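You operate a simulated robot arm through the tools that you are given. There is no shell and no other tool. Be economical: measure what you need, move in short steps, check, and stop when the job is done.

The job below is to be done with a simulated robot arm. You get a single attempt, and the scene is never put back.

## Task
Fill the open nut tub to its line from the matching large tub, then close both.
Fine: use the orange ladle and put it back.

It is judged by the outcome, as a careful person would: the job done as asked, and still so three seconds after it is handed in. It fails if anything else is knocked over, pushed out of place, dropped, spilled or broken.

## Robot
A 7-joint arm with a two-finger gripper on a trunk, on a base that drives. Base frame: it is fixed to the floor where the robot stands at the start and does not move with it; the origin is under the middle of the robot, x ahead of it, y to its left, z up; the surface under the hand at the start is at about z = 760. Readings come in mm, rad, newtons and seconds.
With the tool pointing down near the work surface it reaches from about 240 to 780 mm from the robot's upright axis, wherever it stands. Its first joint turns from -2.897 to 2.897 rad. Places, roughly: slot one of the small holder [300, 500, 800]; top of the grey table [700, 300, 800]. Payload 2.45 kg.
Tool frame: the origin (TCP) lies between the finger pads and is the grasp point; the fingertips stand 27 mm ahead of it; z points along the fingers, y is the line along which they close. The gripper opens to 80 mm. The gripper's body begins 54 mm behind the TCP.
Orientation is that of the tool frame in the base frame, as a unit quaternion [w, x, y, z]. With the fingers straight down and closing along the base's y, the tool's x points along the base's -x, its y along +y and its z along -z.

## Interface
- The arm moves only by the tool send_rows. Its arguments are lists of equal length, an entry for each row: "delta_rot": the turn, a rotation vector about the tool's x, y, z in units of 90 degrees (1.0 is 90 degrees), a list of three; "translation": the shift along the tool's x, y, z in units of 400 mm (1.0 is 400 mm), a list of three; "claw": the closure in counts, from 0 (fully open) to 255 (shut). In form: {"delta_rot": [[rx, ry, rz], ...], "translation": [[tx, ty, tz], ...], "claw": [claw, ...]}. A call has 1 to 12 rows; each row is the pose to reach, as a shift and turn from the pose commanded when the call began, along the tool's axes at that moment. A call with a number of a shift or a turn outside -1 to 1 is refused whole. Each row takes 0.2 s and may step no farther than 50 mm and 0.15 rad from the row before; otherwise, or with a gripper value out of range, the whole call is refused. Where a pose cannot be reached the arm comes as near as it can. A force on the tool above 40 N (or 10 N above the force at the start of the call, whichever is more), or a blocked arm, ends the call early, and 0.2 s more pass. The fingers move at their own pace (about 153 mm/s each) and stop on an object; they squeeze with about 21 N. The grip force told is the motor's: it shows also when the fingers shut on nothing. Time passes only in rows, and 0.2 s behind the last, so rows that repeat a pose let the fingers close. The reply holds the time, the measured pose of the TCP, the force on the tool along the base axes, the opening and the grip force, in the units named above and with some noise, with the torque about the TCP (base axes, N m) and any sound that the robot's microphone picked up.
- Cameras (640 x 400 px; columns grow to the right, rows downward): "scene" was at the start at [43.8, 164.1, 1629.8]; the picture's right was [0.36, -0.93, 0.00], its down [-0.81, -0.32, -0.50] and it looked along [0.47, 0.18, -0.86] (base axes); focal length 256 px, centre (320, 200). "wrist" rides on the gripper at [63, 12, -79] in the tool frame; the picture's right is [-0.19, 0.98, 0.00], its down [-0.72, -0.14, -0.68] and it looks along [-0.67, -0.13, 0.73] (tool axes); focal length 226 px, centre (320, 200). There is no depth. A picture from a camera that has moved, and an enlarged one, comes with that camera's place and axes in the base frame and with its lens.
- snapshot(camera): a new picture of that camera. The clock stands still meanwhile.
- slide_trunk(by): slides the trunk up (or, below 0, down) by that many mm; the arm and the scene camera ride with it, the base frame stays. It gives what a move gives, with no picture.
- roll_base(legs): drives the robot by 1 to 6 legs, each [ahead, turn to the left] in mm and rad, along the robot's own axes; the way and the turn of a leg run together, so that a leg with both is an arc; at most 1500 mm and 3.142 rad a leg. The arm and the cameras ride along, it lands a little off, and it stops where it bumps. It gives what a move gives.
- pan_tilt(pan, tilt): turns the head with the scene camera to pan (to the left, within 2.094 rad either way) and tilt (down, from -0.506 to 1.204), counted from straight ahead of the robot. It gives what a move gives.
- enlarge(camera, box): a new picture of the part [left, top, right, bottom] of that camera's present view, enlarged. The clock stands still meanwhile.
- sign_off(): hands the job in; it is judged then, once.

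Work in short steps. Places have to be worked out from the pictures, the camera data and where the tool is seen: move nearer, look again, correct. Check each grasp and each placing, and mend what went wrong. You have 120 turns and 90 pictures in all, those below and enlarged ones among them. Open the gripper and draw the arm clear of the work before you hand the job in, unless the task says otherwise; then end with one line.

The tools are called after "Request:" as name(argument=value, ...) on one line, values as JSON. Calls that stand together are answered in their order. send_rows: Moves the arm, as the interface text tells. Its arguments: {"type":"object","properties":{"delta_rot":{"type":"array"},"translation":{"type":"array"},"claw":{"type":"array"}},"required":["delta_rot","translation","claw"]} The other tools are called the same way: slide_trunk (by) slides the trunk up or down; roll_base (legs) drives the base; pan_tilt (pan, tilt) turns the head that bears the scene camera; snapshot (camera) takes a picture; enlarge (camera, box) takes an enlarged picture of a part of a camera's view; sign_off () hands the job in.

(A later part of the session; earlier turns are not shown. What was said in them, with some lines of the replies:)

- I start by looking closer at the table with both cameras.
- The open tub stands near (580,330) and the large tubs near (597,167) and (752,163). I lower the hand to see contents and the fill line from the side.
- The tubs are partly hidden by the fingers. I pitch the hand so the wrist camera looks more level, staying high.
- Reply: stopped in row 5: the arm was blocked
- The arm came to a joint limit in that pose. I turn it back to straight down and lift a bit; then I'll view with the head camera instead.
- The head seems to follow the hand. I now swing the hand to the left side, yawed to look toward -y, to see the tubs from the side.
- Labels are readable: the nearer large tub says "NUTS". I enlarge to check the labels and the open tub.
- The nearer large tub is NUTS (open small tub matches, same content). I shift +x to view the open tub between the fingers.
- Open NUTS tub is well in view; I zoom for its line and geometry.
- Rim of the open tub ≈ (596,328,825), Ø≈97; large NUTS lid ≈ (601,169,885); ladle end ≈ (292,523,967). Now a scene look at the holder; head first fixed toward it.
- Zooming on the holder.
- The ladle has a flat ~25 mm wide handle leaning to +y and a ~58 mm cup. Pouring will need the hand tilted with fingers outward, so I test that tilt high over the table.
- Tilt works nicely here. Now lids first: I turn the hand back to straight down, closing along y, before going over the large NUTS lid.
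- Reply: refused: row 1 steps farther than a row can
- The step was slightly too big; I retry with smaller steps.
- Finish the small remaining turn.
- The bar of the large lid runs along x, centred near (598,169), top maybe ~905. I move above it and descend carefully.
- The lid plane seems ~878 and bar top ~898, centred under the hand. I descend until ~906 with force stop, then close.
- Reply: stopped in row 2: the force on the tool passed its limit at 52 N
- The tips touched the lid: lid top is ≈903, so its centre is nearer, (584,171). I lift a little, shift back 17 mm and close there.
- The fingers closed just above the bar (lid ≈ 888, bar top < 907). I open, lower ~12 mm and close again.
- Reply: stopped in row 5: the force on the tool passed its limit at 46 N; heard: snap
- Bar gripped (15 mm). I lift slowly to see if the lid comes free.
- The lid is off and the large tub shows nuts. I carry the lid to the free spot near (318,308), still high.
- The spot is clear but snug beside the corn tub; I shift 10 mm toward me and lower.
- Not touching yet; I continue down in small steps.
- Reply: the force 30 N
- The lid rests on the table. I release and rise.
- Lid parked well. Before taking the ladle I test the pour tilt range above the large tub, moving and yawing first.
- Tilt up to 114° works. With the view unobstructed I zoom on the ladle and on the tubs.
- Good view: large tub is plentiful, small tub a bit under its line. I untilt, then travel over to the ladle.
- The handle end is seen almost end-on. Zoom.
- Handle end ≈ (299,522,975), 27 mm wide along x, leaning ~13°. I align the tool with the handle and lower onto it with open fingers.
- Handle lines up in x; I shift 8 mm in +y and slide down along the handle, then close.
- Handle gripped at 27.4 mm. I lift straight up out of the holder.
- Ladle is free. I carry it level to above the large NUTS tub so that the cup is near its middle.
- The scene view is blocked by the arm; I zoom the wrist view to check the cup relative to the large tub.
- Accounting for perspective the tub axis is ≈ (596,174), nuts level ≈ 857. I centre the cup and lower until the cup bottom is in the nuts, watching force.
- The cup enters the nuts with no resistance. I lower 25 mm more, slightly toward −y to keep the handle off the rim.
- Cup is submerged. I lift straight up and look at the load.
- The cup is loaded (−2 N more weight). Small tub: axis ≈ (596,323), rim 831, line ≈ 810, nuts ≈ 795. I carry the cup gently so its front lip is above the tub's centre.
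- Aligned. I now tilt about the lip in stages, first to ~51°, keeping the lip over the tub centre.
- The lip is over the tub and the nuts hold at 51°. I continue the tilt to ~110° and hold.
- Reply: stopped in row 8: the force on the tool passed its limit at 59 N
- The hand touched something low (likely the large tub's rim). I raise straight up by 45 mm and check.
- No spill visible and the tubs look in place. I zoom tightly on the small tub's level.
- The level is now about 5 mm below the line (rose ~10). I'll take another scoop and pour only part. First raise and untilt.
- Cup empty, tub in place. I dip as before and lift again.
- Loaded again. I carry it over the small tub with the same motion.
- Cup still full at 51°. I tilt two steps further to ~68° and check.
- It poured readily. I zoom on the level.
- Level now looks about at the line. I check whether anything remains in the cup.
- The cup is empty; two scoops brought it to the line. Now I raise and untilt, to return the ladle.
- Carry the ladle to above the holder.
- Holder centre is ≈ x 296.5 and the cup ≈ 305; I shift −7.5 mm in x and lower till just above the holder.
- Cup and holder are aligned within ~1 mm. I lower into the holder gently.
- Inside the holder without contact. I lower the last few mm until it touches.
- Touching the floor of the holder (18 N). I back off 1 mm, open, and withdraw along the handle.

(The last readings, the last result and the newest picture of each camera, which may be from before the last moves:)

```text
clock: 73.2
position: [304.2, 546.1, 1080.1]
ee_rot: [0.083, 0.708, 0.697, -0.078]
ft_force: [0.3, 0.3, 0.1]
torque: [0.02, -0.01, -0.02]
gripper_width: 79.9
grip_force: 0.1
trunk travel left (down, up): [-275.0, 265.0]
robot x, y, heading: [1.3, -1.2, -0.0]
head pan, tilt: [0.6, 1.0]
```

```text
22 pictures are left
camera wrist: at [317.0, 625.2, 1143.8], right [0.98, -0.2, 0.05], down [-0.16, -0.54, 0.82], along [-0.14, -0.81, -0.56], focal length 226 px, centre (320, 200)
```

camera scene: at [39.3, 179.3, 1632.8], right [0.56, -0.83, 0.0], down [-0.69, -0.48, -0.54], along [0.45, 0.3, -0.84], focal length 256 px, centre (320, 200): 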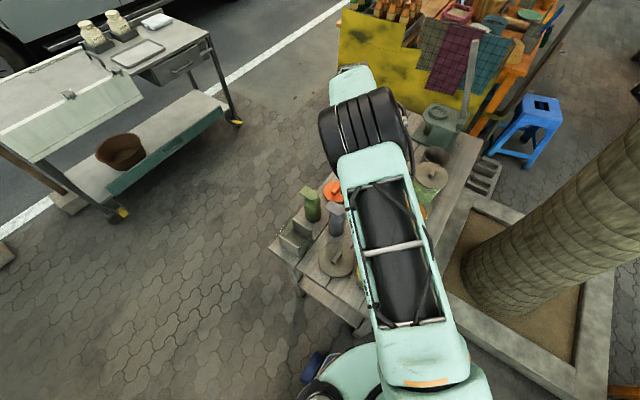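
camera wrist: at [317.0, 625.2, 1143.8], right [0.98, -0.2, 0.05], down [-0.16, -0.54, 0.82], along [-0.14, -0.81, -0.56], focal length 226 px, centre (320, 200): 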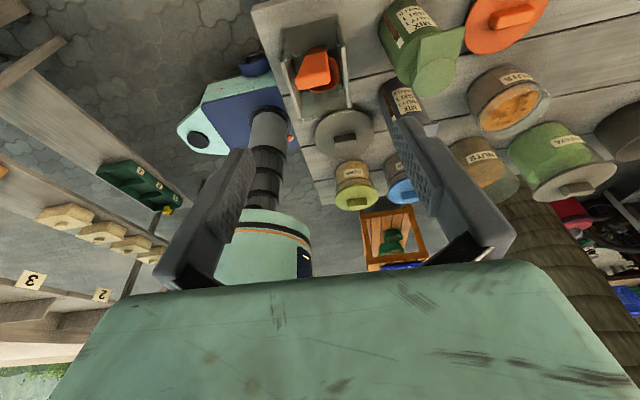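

Ladle is back in its slot. I check the small tub's level from this side.

Request:
enlarge(camera="wrist", box=[460, 55, 560, 145])

```text
4.44 times, centred on (510, 100) of wrist
camera zoom: at [317.0, 625.2, 1143.8], right [0.98, -0.2, 0.05], down [-0.16, -0.54, 0.82], along [-0.14, -0.81, -0.56], focal length 1005 px, centre (-524, 644)
```

zoom: 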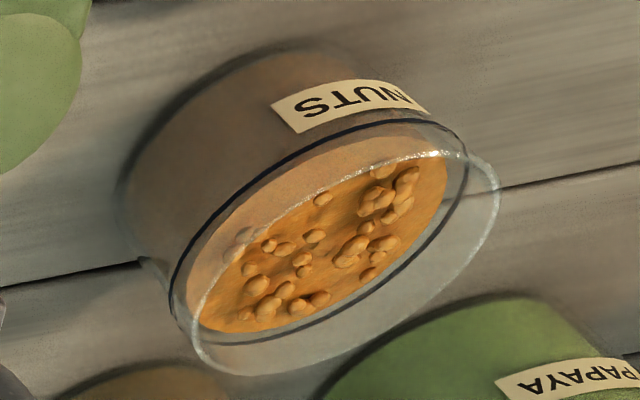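

The level sits right at the line. Next, the orange lid: I untilt, then yaw back and go above it.

Request:
send_rows(delta_rot=[[0, 0.07, 0], [0, 0.145, 0]], translation=[[0, 0, -0.02], [0, 0, -0.04]], claw=[0, 0])

Request:
send_rows(delta_rot=[[0, 0, -0.09], [0, 0, -0.18], [0, 0, -0.27], [0, 0, -0.36], [0, 0, -0.45], [0, 0, -0.54], [0, 0, -0.63], [0, 0, -0.72], [0, 0, -0.81], [0, 0, -0.9], [0, 0, -0.99], [0, 0, -1.0]], translation=[[-0.01, 0.05, 0.01], [-0.02, 0.1, 0.02], [-0.04, 0.16, 0.03], [-0.06, 0.22, 0.05], [-0.08, 0.28, 0.07], [-0.1, 0.34, 0.09], [-0.12, 0.4, 0.11], [-0.14, 0.46, 0.13], [-0.16, 0.52, 0.15], [-0.18, 0.58, 0.17], [-0.21, 0.62, 0.19], [-0.21, 0.625, 0.2]], claw=[0, 0, 0, 0, 0, 0, 0, 0, 0, 0, 0, 0])

Request:
snapshot(camera="wrist")

```text
clock: 73.8
position: [298.4, 552.5, 1095.9]
ee_rot: [0.001, 0.707, 0.707, 0.006]
ft_force: [-0.5, -1.0, -0.6]
torque: [0.04, 0.03, 0.01]
gripper_width: 79.9
grip_force: 0.1
trunk travel left (down, up): [-275.0, 265.0]
robot x, y, heading: [-3.5, 0.7, -0.002]
head pan, tilt: [0.6, 1.0]
```

```text
clock: 76.4
position: [548.6, 466.3, 1017.6]
ee_rot: [0.006, 0.001, 1.0, 0.002]
ft_force: [-0.4, 0.1, -0.4]
torque: [-0.02, 0.0, 0.02]
gripper_width: 79.9
grip_force: 0.2
trunk travel left (down, up): [-275.0, 265.0]
robot x, y, heading: [1.1, -1.6, -0.001]
head pan, tilt: [0.6, 1.0]
```

```text
20 pictures are left
camera wrist: at [485.0, 478.9, 1096.2], right [0.2, 0.98, 0.0], down [0.71, -0.14, 0.69], along [0.68, -0.13, -0.73], focal length 226 px, centre (320, 200)
```

wrist: 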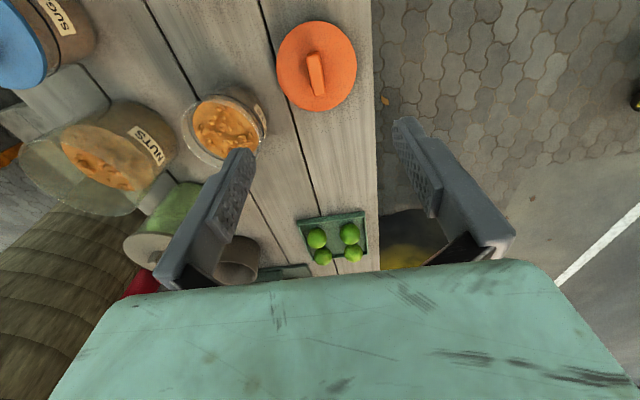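

Orange lid centre ≈ (565.5,459), bar along x. I move above and lower to ~840 first.

Request:
send_rows(delta_rot=[[0, 0, 0], [0, 0, 0], [0, 0, 0], [0, 0, 0], [0, 0, 0]], translation=[[-0.0425, -0.018, 0.07], [-0.0425, -0.018, 0.17], [-0.0425, -0.018, 0.27], [-0.0425, -0.018, 0.37], [-0.0425, -0.018, 0.444]], claw=[0, 0, 0, 0, 0])

Request:
snapshot(camera="wrist")

```text
clock: 77.6
position: [566.6, 461.3, 840.6]
ee_rot: [0.005, 0.002, 1.0, 0.001]
ft_force: [1.1, -1.3, -0.3]
torque: [-0.02, -0.03, -0.02]
gripper_width: 79.8
grip_force: 0.0
trunk travel left (down, up): [-275.0, 265.0]
robot x, y, heading: [-3.5, -0.5, 0.001]
head pan, tilt: [0.6, 1.0]
```

```text
19 pictures are left
camera wrist: at [502.0, 474.1, 920.0], right [0.2, 0.98, 0.0], down [0.71, -0.15, 0.69], along [0.68, -0.13, -0.72], focal length 226 px, centre (320, 200)
```

wrist: 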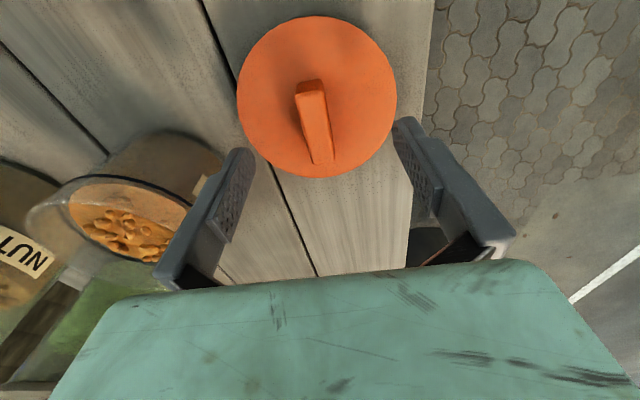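

Centred. I lower to ~798 and close on the bar.

Request:
send_rows(delta_rot=[[0, 0, 0], [0, 0, 0], [0, 0, 0], [0, 0, 0], [0, 0, 0], [0, 0, 0]], translation=[[0, 0, 0.06], [0, 0, 0.095], [0, 0, 0.106], [0, 0, 0.106], [0, 0, 0.106], [0, 0, 0.106]], claw=[0, 0, 0, 255, 255, 255])

```text
clock: 78.2
position: [571.9, 462.0, 815.0]
ee_rot: [0.011, 0.003, 1.0, 0.005]
ft_force: [-0.4, -0.6, 20.6]
torque: [-0.5, 0.11, -0.01]
gripper_width: 75.8
grip_force: 0.1
trunk travel left (down, up): [-275.0, 265.0]
robot x, y, heading: [0.9, 1.5, 0.002]
head pan, tilt: [0.6, 1.0]
stopped in row 3: the force on the tool passed its limit at 47 N (the readings are from after the stop); the commanded pose is now the measured one
```

Tips touched the lid, as with the large one; I close here as it worked before.

Request:
send_rows(delta_rot=[[0, 0, 0], [0, 0, 0], [0, 0, 0], [0, 0, 0]], translation=[[0.008, 0, 0], [0.01, 0, 0], [0.01, 0, 0], [0.01, 0, 0]], claw=[0, 255, 255, 255])

Request:
snapshot(camera="wrist")

```text
clock: 79.2
position: [566.3, 462.5, 809.6]
ee_rot: [0.007, 0.003, 1.0, 0.004]
ft_force: [-0.9, 0.1, -0.6]
torque: [0.01, -0.02, 0.02]
gripper_width: 15.0
grip_force: 20.8
trunk travel left (down, up): [-275.0, 265.0]
robot x, y, heading: [3.1, -3.7, -0.002]
head pan, tilt: [0.6, 1.0]
```

```text
18 pictures are left
camera wrist: at [500.9, 473.6, 888.4], right [0.2, 0.98, 0.01], down [0.71, -0.15, 0.69], along [0.68, -0.13, -0.72], focal length 226 px, centre (320, 200)
```

wrist: 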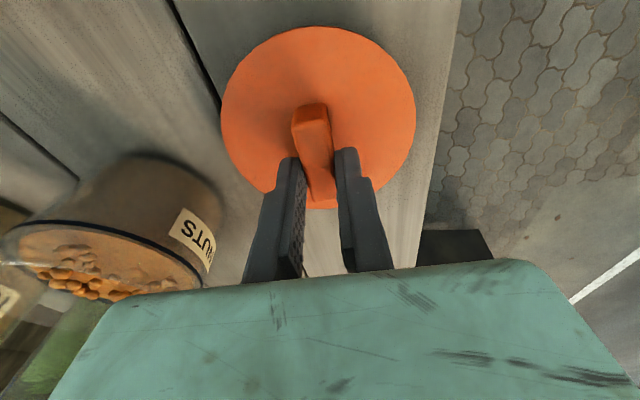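

Lid gripped (15 mm). I lift it and move above the small tub, then compare in the scene view.

Request:
send_rows(delta_rot=[[0, 0, 0], [0, 0, 0], [0, 0, 0], [0, 0, 0], [0, 0, 0], [0, 0, 0], [0, 0, 0], [0, 0, 0]], translation=[[0, 0, -0.05], [0, 0, -0.15], [0, 0, -0.26], [-0.02, -0.08, -0.3], [-0.04, -0.16, -0.3], [-0.06, -0.24, -0.3], [-0.08, -0.33, -0.28], [-0.08, -0.33, -0.28]], claw=[255, 255, 255, 255, 255, 255, 255, 255])

Request:
enlarge(camera="scene", box=[340, 150, 420, 225])

Request:
snapshot(camera="wrist")

```text
clock: 81.0
position: [596.4, 329.8, 920.9]
ee_rot: [0.007, 0.002, 1.0, 0.005]
ft_force: [0.1, -0.7, -0.2]
torque: [0.02, -0.02, 0.0]
gripper_width: 14.8
grip_force: 20.7
trunk travel left (down, up): [-275.0, 265.0]
robot x, y, heading: [-1.8, -0.6, 0.002]
head pan, tilt: [0.6, 1.0]
```

```text
5.33 times, centred on (380, 188) of scene
camera zoom: at [39.3, 179.1, 1632.8], right [0.56, -0.83, 0.0], down [-0.69, -0.48, -0.54], along [0.45, 0.3, -0.84], focal length 1364 px, centre (0, 267)
```

zoom: 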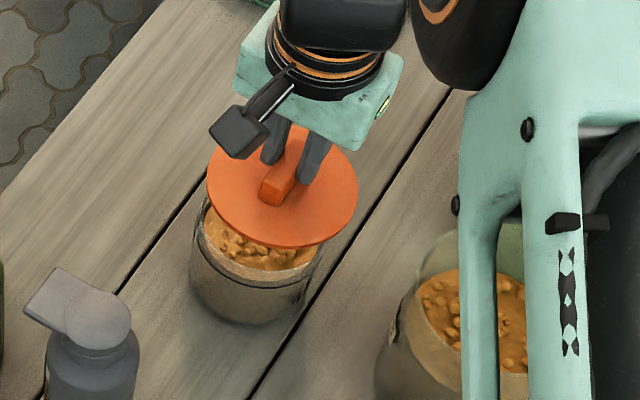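

```text
16 pictures are left
camera wrist: at [532.7, 341.5, 999.6], right [0.2, 0.98, 0.01], down [0.71, -0.15, 0.69], along [0.68, -0.13, -0.72], focal length 226 px, centre (320, 200)
```

wrist: 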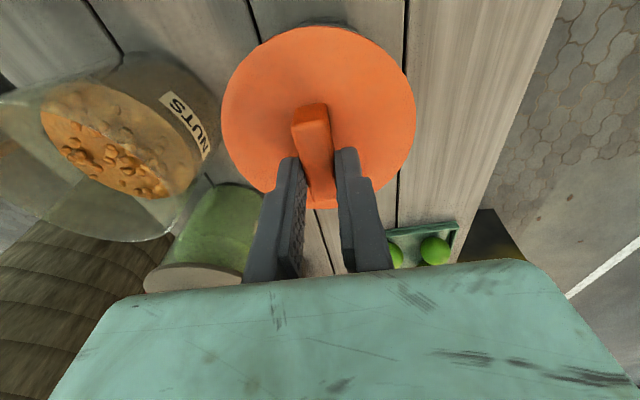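

Scene comparison and earlier wrist estimates differ in y (323 vs 340). I step aside (−x, −y) so that the wrist sees the tub's rim clearly.

Request:
send_rows(delta_rot=[[0, 0, 0], [0, 0, 0], [0, 0, 0], [0, 0, 0], [0, 0, 0]], translation=[[0.02, -0.04, -0.08], [0.05, -0.12, -0.1], [0.07, -0.2, -0.1], [0.1, -0.28, -0.1], [0.1, -0.325, -0.1]], claw=[255, 255, 255, 255, 255])

Request:
enlarge(camera="wrist", box=[390, 30, 550, 170])

```text
clock: 82.2
position: [555.3, 197.8, 959.5]
ee_rot: [0.008, 0.003, 1.0, 0.003]
ft_force: [0.1, -0.1, -0.8]
torque: [0.01, 0.01, 0.0]
gripper_width: 15.1
grip_force: 21.0
trunk travel left (down, up): [-275.0, 265.0]
robot x, y, heading: [-1.7, -0.0, 0.003]
head pan, tilt: [0.6, 1.0]
```

```text
2.86 times, centred on (470, 100) of wrist
camera zoom: at [490.8, 209.9, 1038.4], right [0.2, 0.98, 0.01], down [0.71, -0.15, 0.69], along [0.68, -0.13, -0.72], focal length 646 px, centre (-109, 486)
```

zoom: 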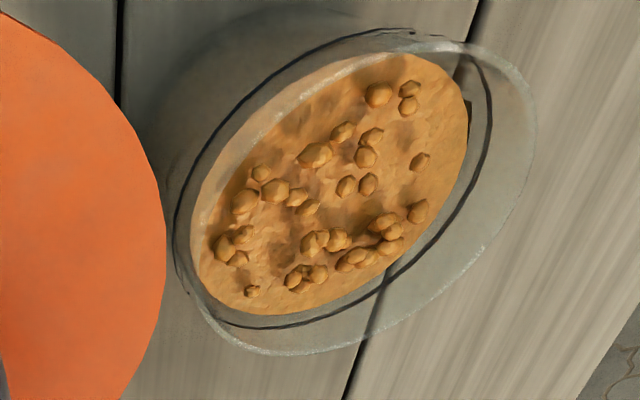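

Rim fit gives the tub centre at ≈ (600.5,338.5), agreeing with the scene comparison, and the level sits at the line. I move the lid there and lower to just above the rim.

Request:
send_rows(delta_rot=[[0, 0, 0], [0, 0, 0], [0, 0, 0], [0, 0, 0], [0, 0, 0], [0, 0, 0]], translation=[[-0.03, 0.1, 0], [-0.07, 0.2, 0], [-0.1, 0.3, 0], [-0.11, 0.352, 0], [-0.11, 0.352, 0.1], [-0.11, 0.352, 0.165]], claw=[255, 255, 255, 255, 255, 255])

Request:
enlarge(camera="scene", box=[340, 150, 420, 225])

```text
clock: 83.6
position: [603.0, 340.5, 895.9]
ee_rot: [0.008, 0.002, 1.0, 0.005]
ft_force: [0.5, 1.1, 0.0]
torque: [0.02, 0.03, -0.01]
gripper_width: 14.8
grip_force: 21.2
trunk travel left (down, up): [-275.0, 265.0]
robot x, y, heading: [0.2, 2.0, 0.0]
head pan, tilt: [0.6, 1.0]
```

```text
5.33 times, centred on (380, 188) of scene
camera zoom: at [39.8, 179.5, 1632.7], right [0.56, -0.83, 0.0], down [-0.69, -0.48, -0.54], along [0.45, 0.3, -0.84], focal length 1364 px, centre (0, 267)
```

zoom: 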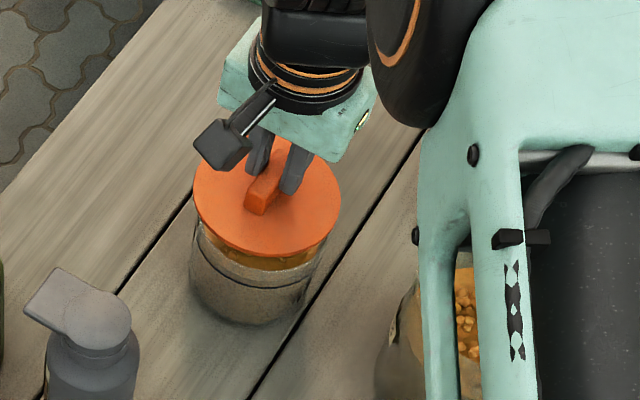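

Lid is well centred in the scene view. I lower gently until it seats.

Request:
send_rows(delta_rot=[[0, 0, 0], [0, 0, 0], [0, 0, 0], [0, 0, 0]], translation=[[0, 0, 0.015], [0, 0, 0.025], [0, 0, 0.032], [0, 0, 0.038]], claw=[255, 255, 255, 255])

```text
clock: 84.6
position: [599.3, 338.8, 879.7]
ee_rot: [0.008, 0.003, 1.0, 0.004]
ft_force: [-1.0, -1.5, 1.3]
torque: [0.04, 0.03, 0.04]
gripper_width: 15.2
grip_force: 21.2
trunk travel left (down, up): [-275.0, 265.0]
robot x, y, heading: [2.3, 0.1, 0.001]
head pan, tilt: [0.6, 1.0]
```

Barely touching yet; a few millimetres more.

Request:
send_rows(delta_rot=[[0, 0, 0], [0, 0, 0], [0, 0, 0]], translation=[[0, 0, 0.007], [0, 0, 0.013], [0, 0, 0.019]], claw=[255, 255, 255])

Request:
enlarge(camera="scene", box=[350, 165, 410, 220])

```text
clock: 85.4
position: [599.9, 339.0, 876.1]
ee_rot: [0.01, 0.003, 1.0, 0.005]
ft_force: [-1.0, -4.3, 29.0]
torque: [-0.1, -0.01, -0.01]
gripper_width: 14.5
grip_force: 21.4
trunk travel left (down, up): [-275.0, 265.0]
robot x, y, heading: [-0.6, 0.5, 0.003]
head pan, tilt: [0.6, 1.0]
```

```text
7.27 times, centred on (380, 192) of scene
camera zoom: at [36.6, 177.3, 1633.3], right [0.56, -0.83, 0.0], down [-0.69, -0.47, -0.54], along [0.45, 0.31, -0.84], focal length 1860 px, centre (-116, 254)
```

zoom: 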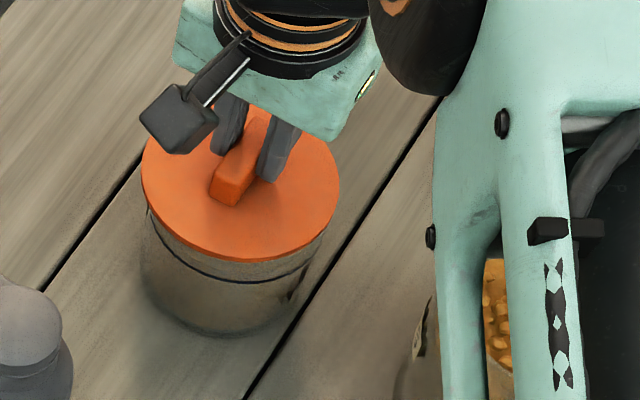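

Seated, 29 N. I press slightly more in case the lid snaps on.

Request:
send_rows(delta_rot=[[0, 0, 0], [0, 0, 0], [0, 0, 0]], translation=[[0, 0, 0.004], [0, 0, 0.008], [0, 0, 0.012]], claw=[255, 255, 255])

```text
clock: 86.2
position: [600.9, 340.1, 871.3]
ee_rot: [0.009, 0.003, 1.0, 0.004]
ft_force: [0.2, -10.7, 29.8]
torque: [-0.29, -0.03, 0.04]
gripper_width: 14.7
grip_force: 20.7
trunk travel left (down, up): [-275.0, 265.0]
robot x, y, heading: [-1.0, -2.5, 0.003]
head pan, tilt: [0.6, 1.0]
```

It yielded without a snap (likely fingers sliding on the bar). I back off slightly, open, rise and check seating.

Request:
send_rows(delta_rot=[[0, 0, 0], [0, 0, 0], [0, 0, 0], [0, 0, 0], [0, 0, 0], [0, 0, 0], [0, 0, 0]], translation=[[0, 0, -0.01], [0, 0, -0.015], [0, 0, -0.015], [0, 0, -0.06], [0, 0, -0.15], [0.05, 0, -0.25], [0.15, 0, -0.33]], claw=[150, 60, 0, 0, 0, 0, 0])

Request:
snapshot(camera="wrist")

Request:
enlarge(camera="scene", box=[345, 165, 415, 225])

```text
refused: row 7 steps farther than a row can; nothing moved
```

```text
12 pictures are left
camera wrist: at [535.1, 350.7, 949.4], right [0.2, 0.98, 0.01], down [0.7, -0.15, 0.69], along [0.68, -0.13, -0.72], focal length 226 px, centre (320, 200)
```

wrist: 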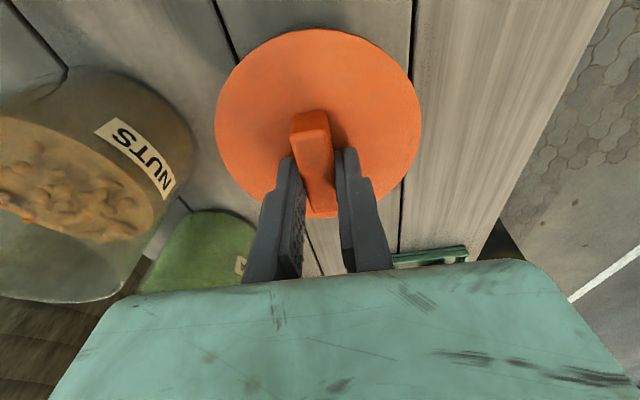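

```text
6.67 times, centred on (380, 195) of scene
camera zoom: at [36.9, 176.7, 1633.2], right [0.56, -0.83, 0.0], down [-0.69, -0.47, -0.54], along [0.45, 0.31, -0.84], focal length 1705 px, centre (-80, 233)
```

zoom: 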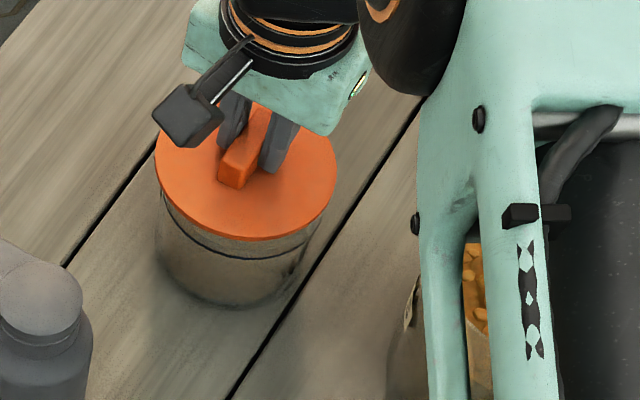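

Lid looks seated. I release with smaller steps.

Request:
send_rows(delta_rot=[[0, 0, 0], [0, 0, 0], [0, 0, 0], [0, 0, 0], [0, 0, 0], [0, 0, 0], [0, 0, 0]], translation=[[0, 0, -0.01], [0, 0, -0.015], [0, 0, -0.015], [0, 0, -0.06], [0, 0, -0.15], [0, 0, -0.26], [0, 0, -0.36]], claw=[150, 60, 0, 0, 0, 0, 0])

Request:
snapshot(camera="wrist")

```text
clock: 87.8
position: [597.3, 338.0, 1009.0]
ee_rot: [0.008, 0.003, 1.0, 0.004]
ft_force: [-0.3, -0.1, 0.8]
torque: [-0.01, 0.0, 0.0]
gripper_width: 80.2
grip_force: 0.0
trunk travel left (down, up): [-275.0, 265.0]
robot x, y, heading: [1.7, -1.1, -0.001]
head pan, tilt: [0.6, 1.0]
heard: snap
```

```text
10 pictures are left
camera wrist: at [531.6, 349.9, 1088.9], right [0.2, 0.98, 0.01], down [0.71, -0.15, 0.69], along [0.68, -0.13, -0.72], focal length 226 px, centre (320, 200)
```

wrist: 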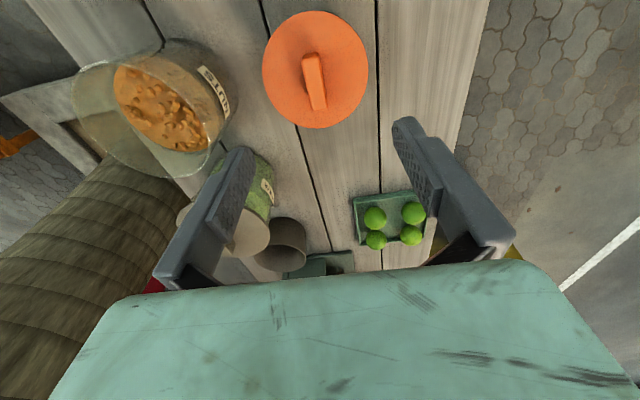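

A snap was heard: the orange lid is on. Now to the large lid at (313,309): I travel above it and look.

Request:
send_rows(delta_rot=[[0, 0, 0], [0, 0, 0], [0, 0, 0], [0, 0, 0], [0, 0, 0], [0, 0, 0], [0, 0, 0], [0, 0, 0], [0, 0, 0], [0, 0, 0]], translation=[[0.1, -0.01, 0], [0.2, -0.02, 0], [0.3, -0.03, 0], [0.4, -0.04, 0], [0.5, -0.05, 0], [0.6, -0.06, 0], [0.71, -0.0725, 0], [0.71, -0.0725, 0.1], [0.71, -0.0725, 0.2], [0.71, -0.0725, 0.32]], claw=[0, 0, 0, 0, 0, 0, 0, 0, 0, 0])

Request:
snapshot(camera="wrist")

```text
clock: 90.0
position: [314.9, 310.7, 878.6]
ee_rot: [0.009, 0.001, 1.0, 0.004]
ft_force: [0.3, -0.5, 0.2]
torque: [0.0, -0.03, 0.01]
gripper_width: 80.2
grip_force: 0.1
trunk travel left (down, up): [-275.0, 265.0]
robot x, y, heading: [-0.7, -0.0, 0.01]
head pan, tilt: [0.6, 1.0]
```

```text
9 pictures are left
camera wrist: at [250.4, 322.4, 957.9], right [0.2, 0.98, 0.01], down [0.71, -0.15, 0.69], along [0.68, -0.13, -0.72], focal length 226 px, centre (320, 200)
```

wrist: 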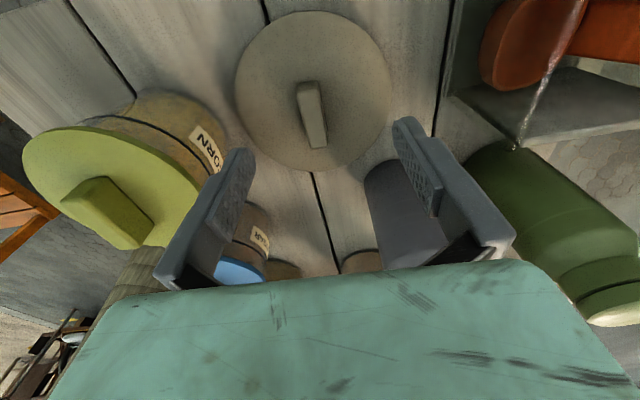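

Lid centre ≈ (326,306), i.e. ~11 mm ahead of my earlier grip, matching the tub axis (597,174). I shift +5 mm in x, lower to ~803 and close.

Request:
send_rows(delta_rot=[[0, 0, 0], [0, 0, 0], [0, 0, 0], [0, 0, 0]], translation=[[-0.0125, -0.006, 0.06], [-0.0125, -0.006, 0.14], [-0.0125, -0.006, 0.17], [-0.0125, -0.006, 0.18]], claw=[0, 0, 0, 0])

Request:
send_rows(delta_rot=[[0, 0, 0], [0, 0, 0], [0, 0, 0], [0, 0, 0]], translation=[[0, 0, 0], [0, 0, 0], [0, 0, 0], [0, 0, 0]], claw=[255, 255, 255, 255])

```text
clock: 91.0
position: [324.2, 309.6, 813.6]
ee_rot: [0.01, 0.004, 1.0, 0.004]
ft_force: [-6.2, -8.9, 33.8]
torque: [-1.3, 0.41, -0.07]
gripper_width: 74.3
grip_force: 0.0
trunk travel left (down, up): [-275.0, 265.0]
robot x, y, heading: [-1.1, -1.5, 0.0]
head pan, tilt: [0.6, 1.0]
stopped in row 4: the force on the tool passed its limit at 48 N (the readings are from after the stop); the commanded pose is now the measured one
```

```text
clock: 92.0
position: [324.8, 309.6, 810.6]
ee_rot: [0.009, 0.003, 1.0, 0.005]
ft_force: [0.0, -0.6, -1.4]
torque: [0.0, 0.05, 0.02]
gripper_width: 15.1
grip_force: 20.9
trunk travel left (down, up): [-275.0, 265.0]
robot x, y, heading: [2.1, 1.8, -0.0]
head pan, tilt: [0.6, 1.0]
```

Gripped near the bar's centre. The large tub axis is ≈ (597.5,171), rim ≈ 877. I lift straight up and carry the lid there, staying high.

Request:
send_rows(delta_rot=[[0, 0, 0], [0, 0, 0], [0, 0, 0], [0, 0, 0], [0, 0, 0], [0, 0, 0], [0, 0, 0], [0, 0, 0], [0, 0, 0], [0, 0, 0], [0, 0, 0], [0, 0, 0]], translation=[[0, 0, -0.06], [0, 0, -0.17], [0, 0, -0.29], [0, 0, -0.4], [0, 0, -0.49], [-0.09, -0.046, -0.49], [-0.19, -0.097, -0.49], [-0.29, -0.148, -0.49], [-0.39, -0.199, -0.49], [-0.49, -0.25, -0.49], [-0.59, -0.301, -0.49], [-0.678, -0.346, -0.46]], claw=[255, 255, 255, 255, 255, 255, 255, 255, 255, 255, 255, 255])

Request:
enlarge(camera="scene", box=[365, 145, 465, 235])

```text
clock: 94.5
position: [593.3, 167.2, 997.6]
ee_rot: [0.009, 0.004, 1.0, 0.004]
ft_force: [-0.4, -0.2, 0.3]
torque: [0.03, 0.03, 0.03]
gripper_width: 14.9
grip_force: 20.8
trunk travel left (down, up): [-275.0, 265.0]
robot x, y, heading: [-0.0, 2.6, -0.003]
head pan, tilt: [0.6, 1.0]
```

```text
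4.44 times, centred on (415, 190) of scene
camera zoom: at [39.9, 178.7, 1632.8], right [0.56, -0.83, 0.0], down [-0.7, -0.47, -0.54], along [0.45, 0.3, -0.84], focal length 1137 px, centre (-102, 244)
```

zoom: 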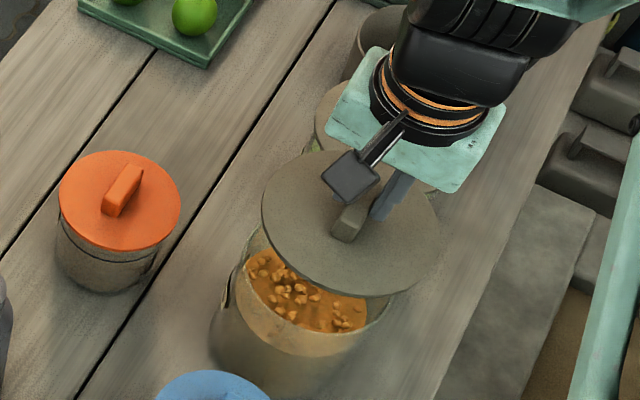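

Coming down to ~20 mm above the rim for a symmetric check.

Request:
send_rows(delta_rot=[[0, 0, 0], [0, 0, 0]], translation=[[-0.002, 0.006, 0.06], [-0.002, 0.006, 0.12]], claw=[255, 255])

Request:
enlarge(camera="scene", box=[365, 145, 465, 235])

```text
clock: 95.2
position: [593.4, 172.2, 949.3]
ee_rot: [0.009, 0.002, 1.0, 0.005]
ft_force: [0.1, 0.7, -1.4]
torque: [0.01, 0.0, 0.01]
gripper_width: 14.8
grip_force: 21.0
trunk travel left (down, up): [-275.0, 265.0]
robot x, y, heading: [0.4, 2.7, 0.0]
head pan, tilt: [0.6, 1.0]
```

```text
4.44 times, centred on (415, 190) of scene
camera zoom: at [40.1, 179.1, 1632.8], right [0.56, -0.83, 0.0], down [-0.7, -0.47, -0.54], along [0.45, 0.3, -0.84], focal length 1137 px, centre (-102, 244)
```

zoom: 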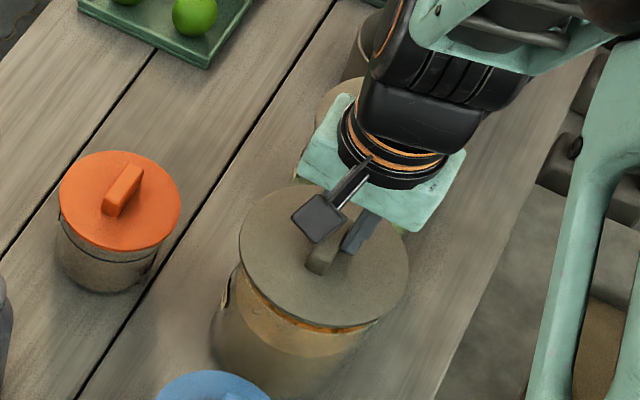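

Horizontally it is centred within a few mm; comparing with the original lid image, I add (+2.5,−1.5) mm and lower till it seats.

Request:
send_rows(delta_rot=[[0, 0, 0], [0, 0, 0], [0, 0, 0], [0, 0, 0], [0, 0, 0], [0, 0, 0]], translation=[[-0.006, -0.004, 0.02], [-0.006, -0.004, 0.035], [-0.006, -0.004, 0.045], [-0.006, -0.004, 0.052], [-0.006, -0.004, 0.058], [-0.006, -0.004, 0.064]], claw=[255, 255, 255, 255, 255, 255])

```text
clock: 96.5
position: [598.2, 170.4, 925.3]
ee_rot: [0.009, 0.003, 1.0, 0.004]
ft_force: [0.1, -0.5, 2.6]
torque: [-0.07, 0.07, 0.0]
gripper_width: 15.0
grip_force: 20.8
trunk travel left (down, up): [-275.0, 265.0]
robot x, y, heading: [2.0, 2.4, -0.001]
head pan, tilt: [0.6, 1.0]
```

First touch at ~925; I press a few mm more.

Request:
send_rows(delta_rot=[[0, 0, 0], [0, 0, 0], [0, 0, 0]], translation=[[0, 0, 0.006], [0, 0, 0.012], [0, 0, 0.018]], claw=[255, 255, 255])

Request:
enlarge(camera="scene", box=[365, 145, 465, 235])

```text
clock: 97.3
position: [598.5, 170.7, 920.3]
ee_rot: [0.012, 0.003, 1.0, 0.005]
ft_force: [4.3, 4.8, 30.1]
torque: [-0.05, -0.08, -0.04]
gripper_width: 15.1
grip_force: 20.6
trunk travel left (down, up): [-275.0, 265.0]
robot x, y, heading: [-0.9, -1.2, -0.001]
head pan, tilt: [0.6, 1.0]
```

```text
4.44 times, centred on (415, 190) of scene
camera zoom: at [37.2, 178.9, 1633.0], right [0.56, -0.83, 0.0], down [-0.69, -0.48, -0.54], along [0.45, 0.3, -0.84], focal length 1137 px, centre (-102, 244)
```

zoom: 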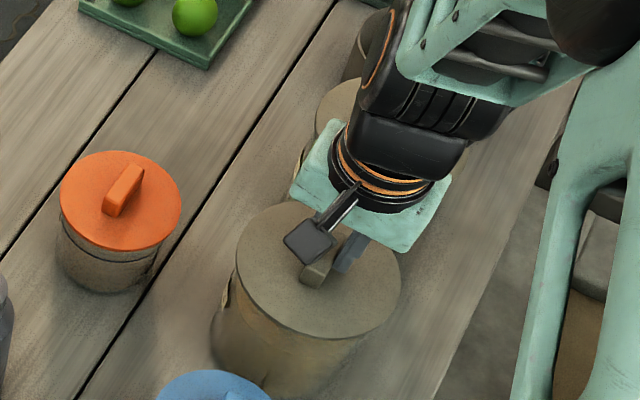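

Seated flush. I open and rise clear.

Request:
send_rows(delta_rot=[[0, 0, 0], [0, 0, 0], [0, 0, 0], [0, 0, 0], [0, 0, 0], [0, 0, 0], [0, 0, 0], [0, 0, 0]], translation=[[0, 0, -0.008], [0, 0, -0.01], [0, 0, -0.01], [0, 0, -0.06], [0, 0, -0.16], [0, 0, -0.27], [0, 0, -0.38], [0.05, 0, -0.48]], claw=[150, 60, 0, 0, 0, 0, 0, 0])

Request:
snapshot(camera="wrist")

```text
clock: 99.2
position: [571.9, 168.2, 1110.3]
ee_rot: [0.01, 0.002, 1.0, 0.005]
ft_force: [0.0, 0.9, 0.8]
torque: [-0.02, 0.02, -0.04]
gripper_width: 80.0
grip_force: 0.1
trunk travel left (down, up): [-275.0, 265.0]
robot x, y, heading: [-0.4, 2.1, -0.003]
head pan, tilt: [0.6, 1.0]
heard: snap
```

```text
5 pictures are left
camera wrist: at [507.4, 179.8, 1188.4], right [0.2, 0.98, 0.01], down [0.7, -0.15, 0.69], along [0.68, -0.13, -0.72], focal length 226 px, centre (320, 200)
```

wrist: 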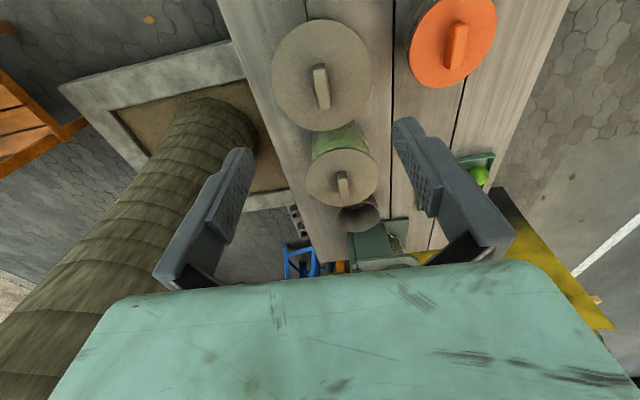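

Snap heard and both lids look seated. One final scene check from a retracted hand.

Request:
send_rows(delta_rot=[[0, 0, 0], [0, 0, 0], [0, 0, 0], [0, 0, 0]], translation=[[0.06, -0.06, -0.06], [0.12, -0.12, -0.12], [0.18, -0.18, -0.18], [0.24, -0.24, -0.24]], claw=[0, 0, 0, 0])

Request:
enlarge(camera="scene", box=[255, 110, 475, 300])

```text
clock: 100.2
position: [473.3, 69.3, 1206.5]
ee_rot: [0.01, 0.003, 1.0, 0.004]
ft_force: [-0.2, 1.2, 0.1]
torque: [-0.01, -0.03, 0.03]
gripper_width: 80.1
grip_force: 0.0
trunk travel left (down, up): [-275.0, 265.0]
robot x, y, heading: [-0.4, 1.0, -0.001]
head pan, tilt: [0.6, 1.0]
```

```text
2.11 times, centred on (365, 205) of scene
camera zoom: at [37.4, 178.2, 1633.0], right [0.56, -0.83, 0.0], down [-0.69, -0.47, -0.54], along [0.45, 0.31, -0.84], focal length 538 px, centre (225, 190)
```

zoom: 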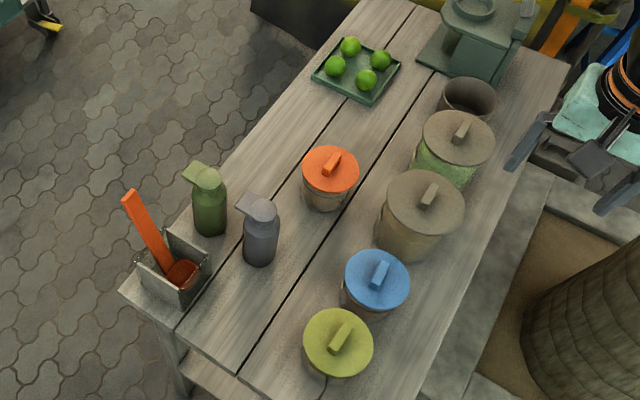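

Everything is in place: both tubs are closed, the ladle is in its slot, nothing is spilled, and the arm is clear.

Request:
sign_off()

```text
The job is handed in.
```

The open nut tub is filled to about its line (judged from the camera views) with two scoops from the large NUTS tub. Both lids are back on, and the orange ladle is back in its holder.
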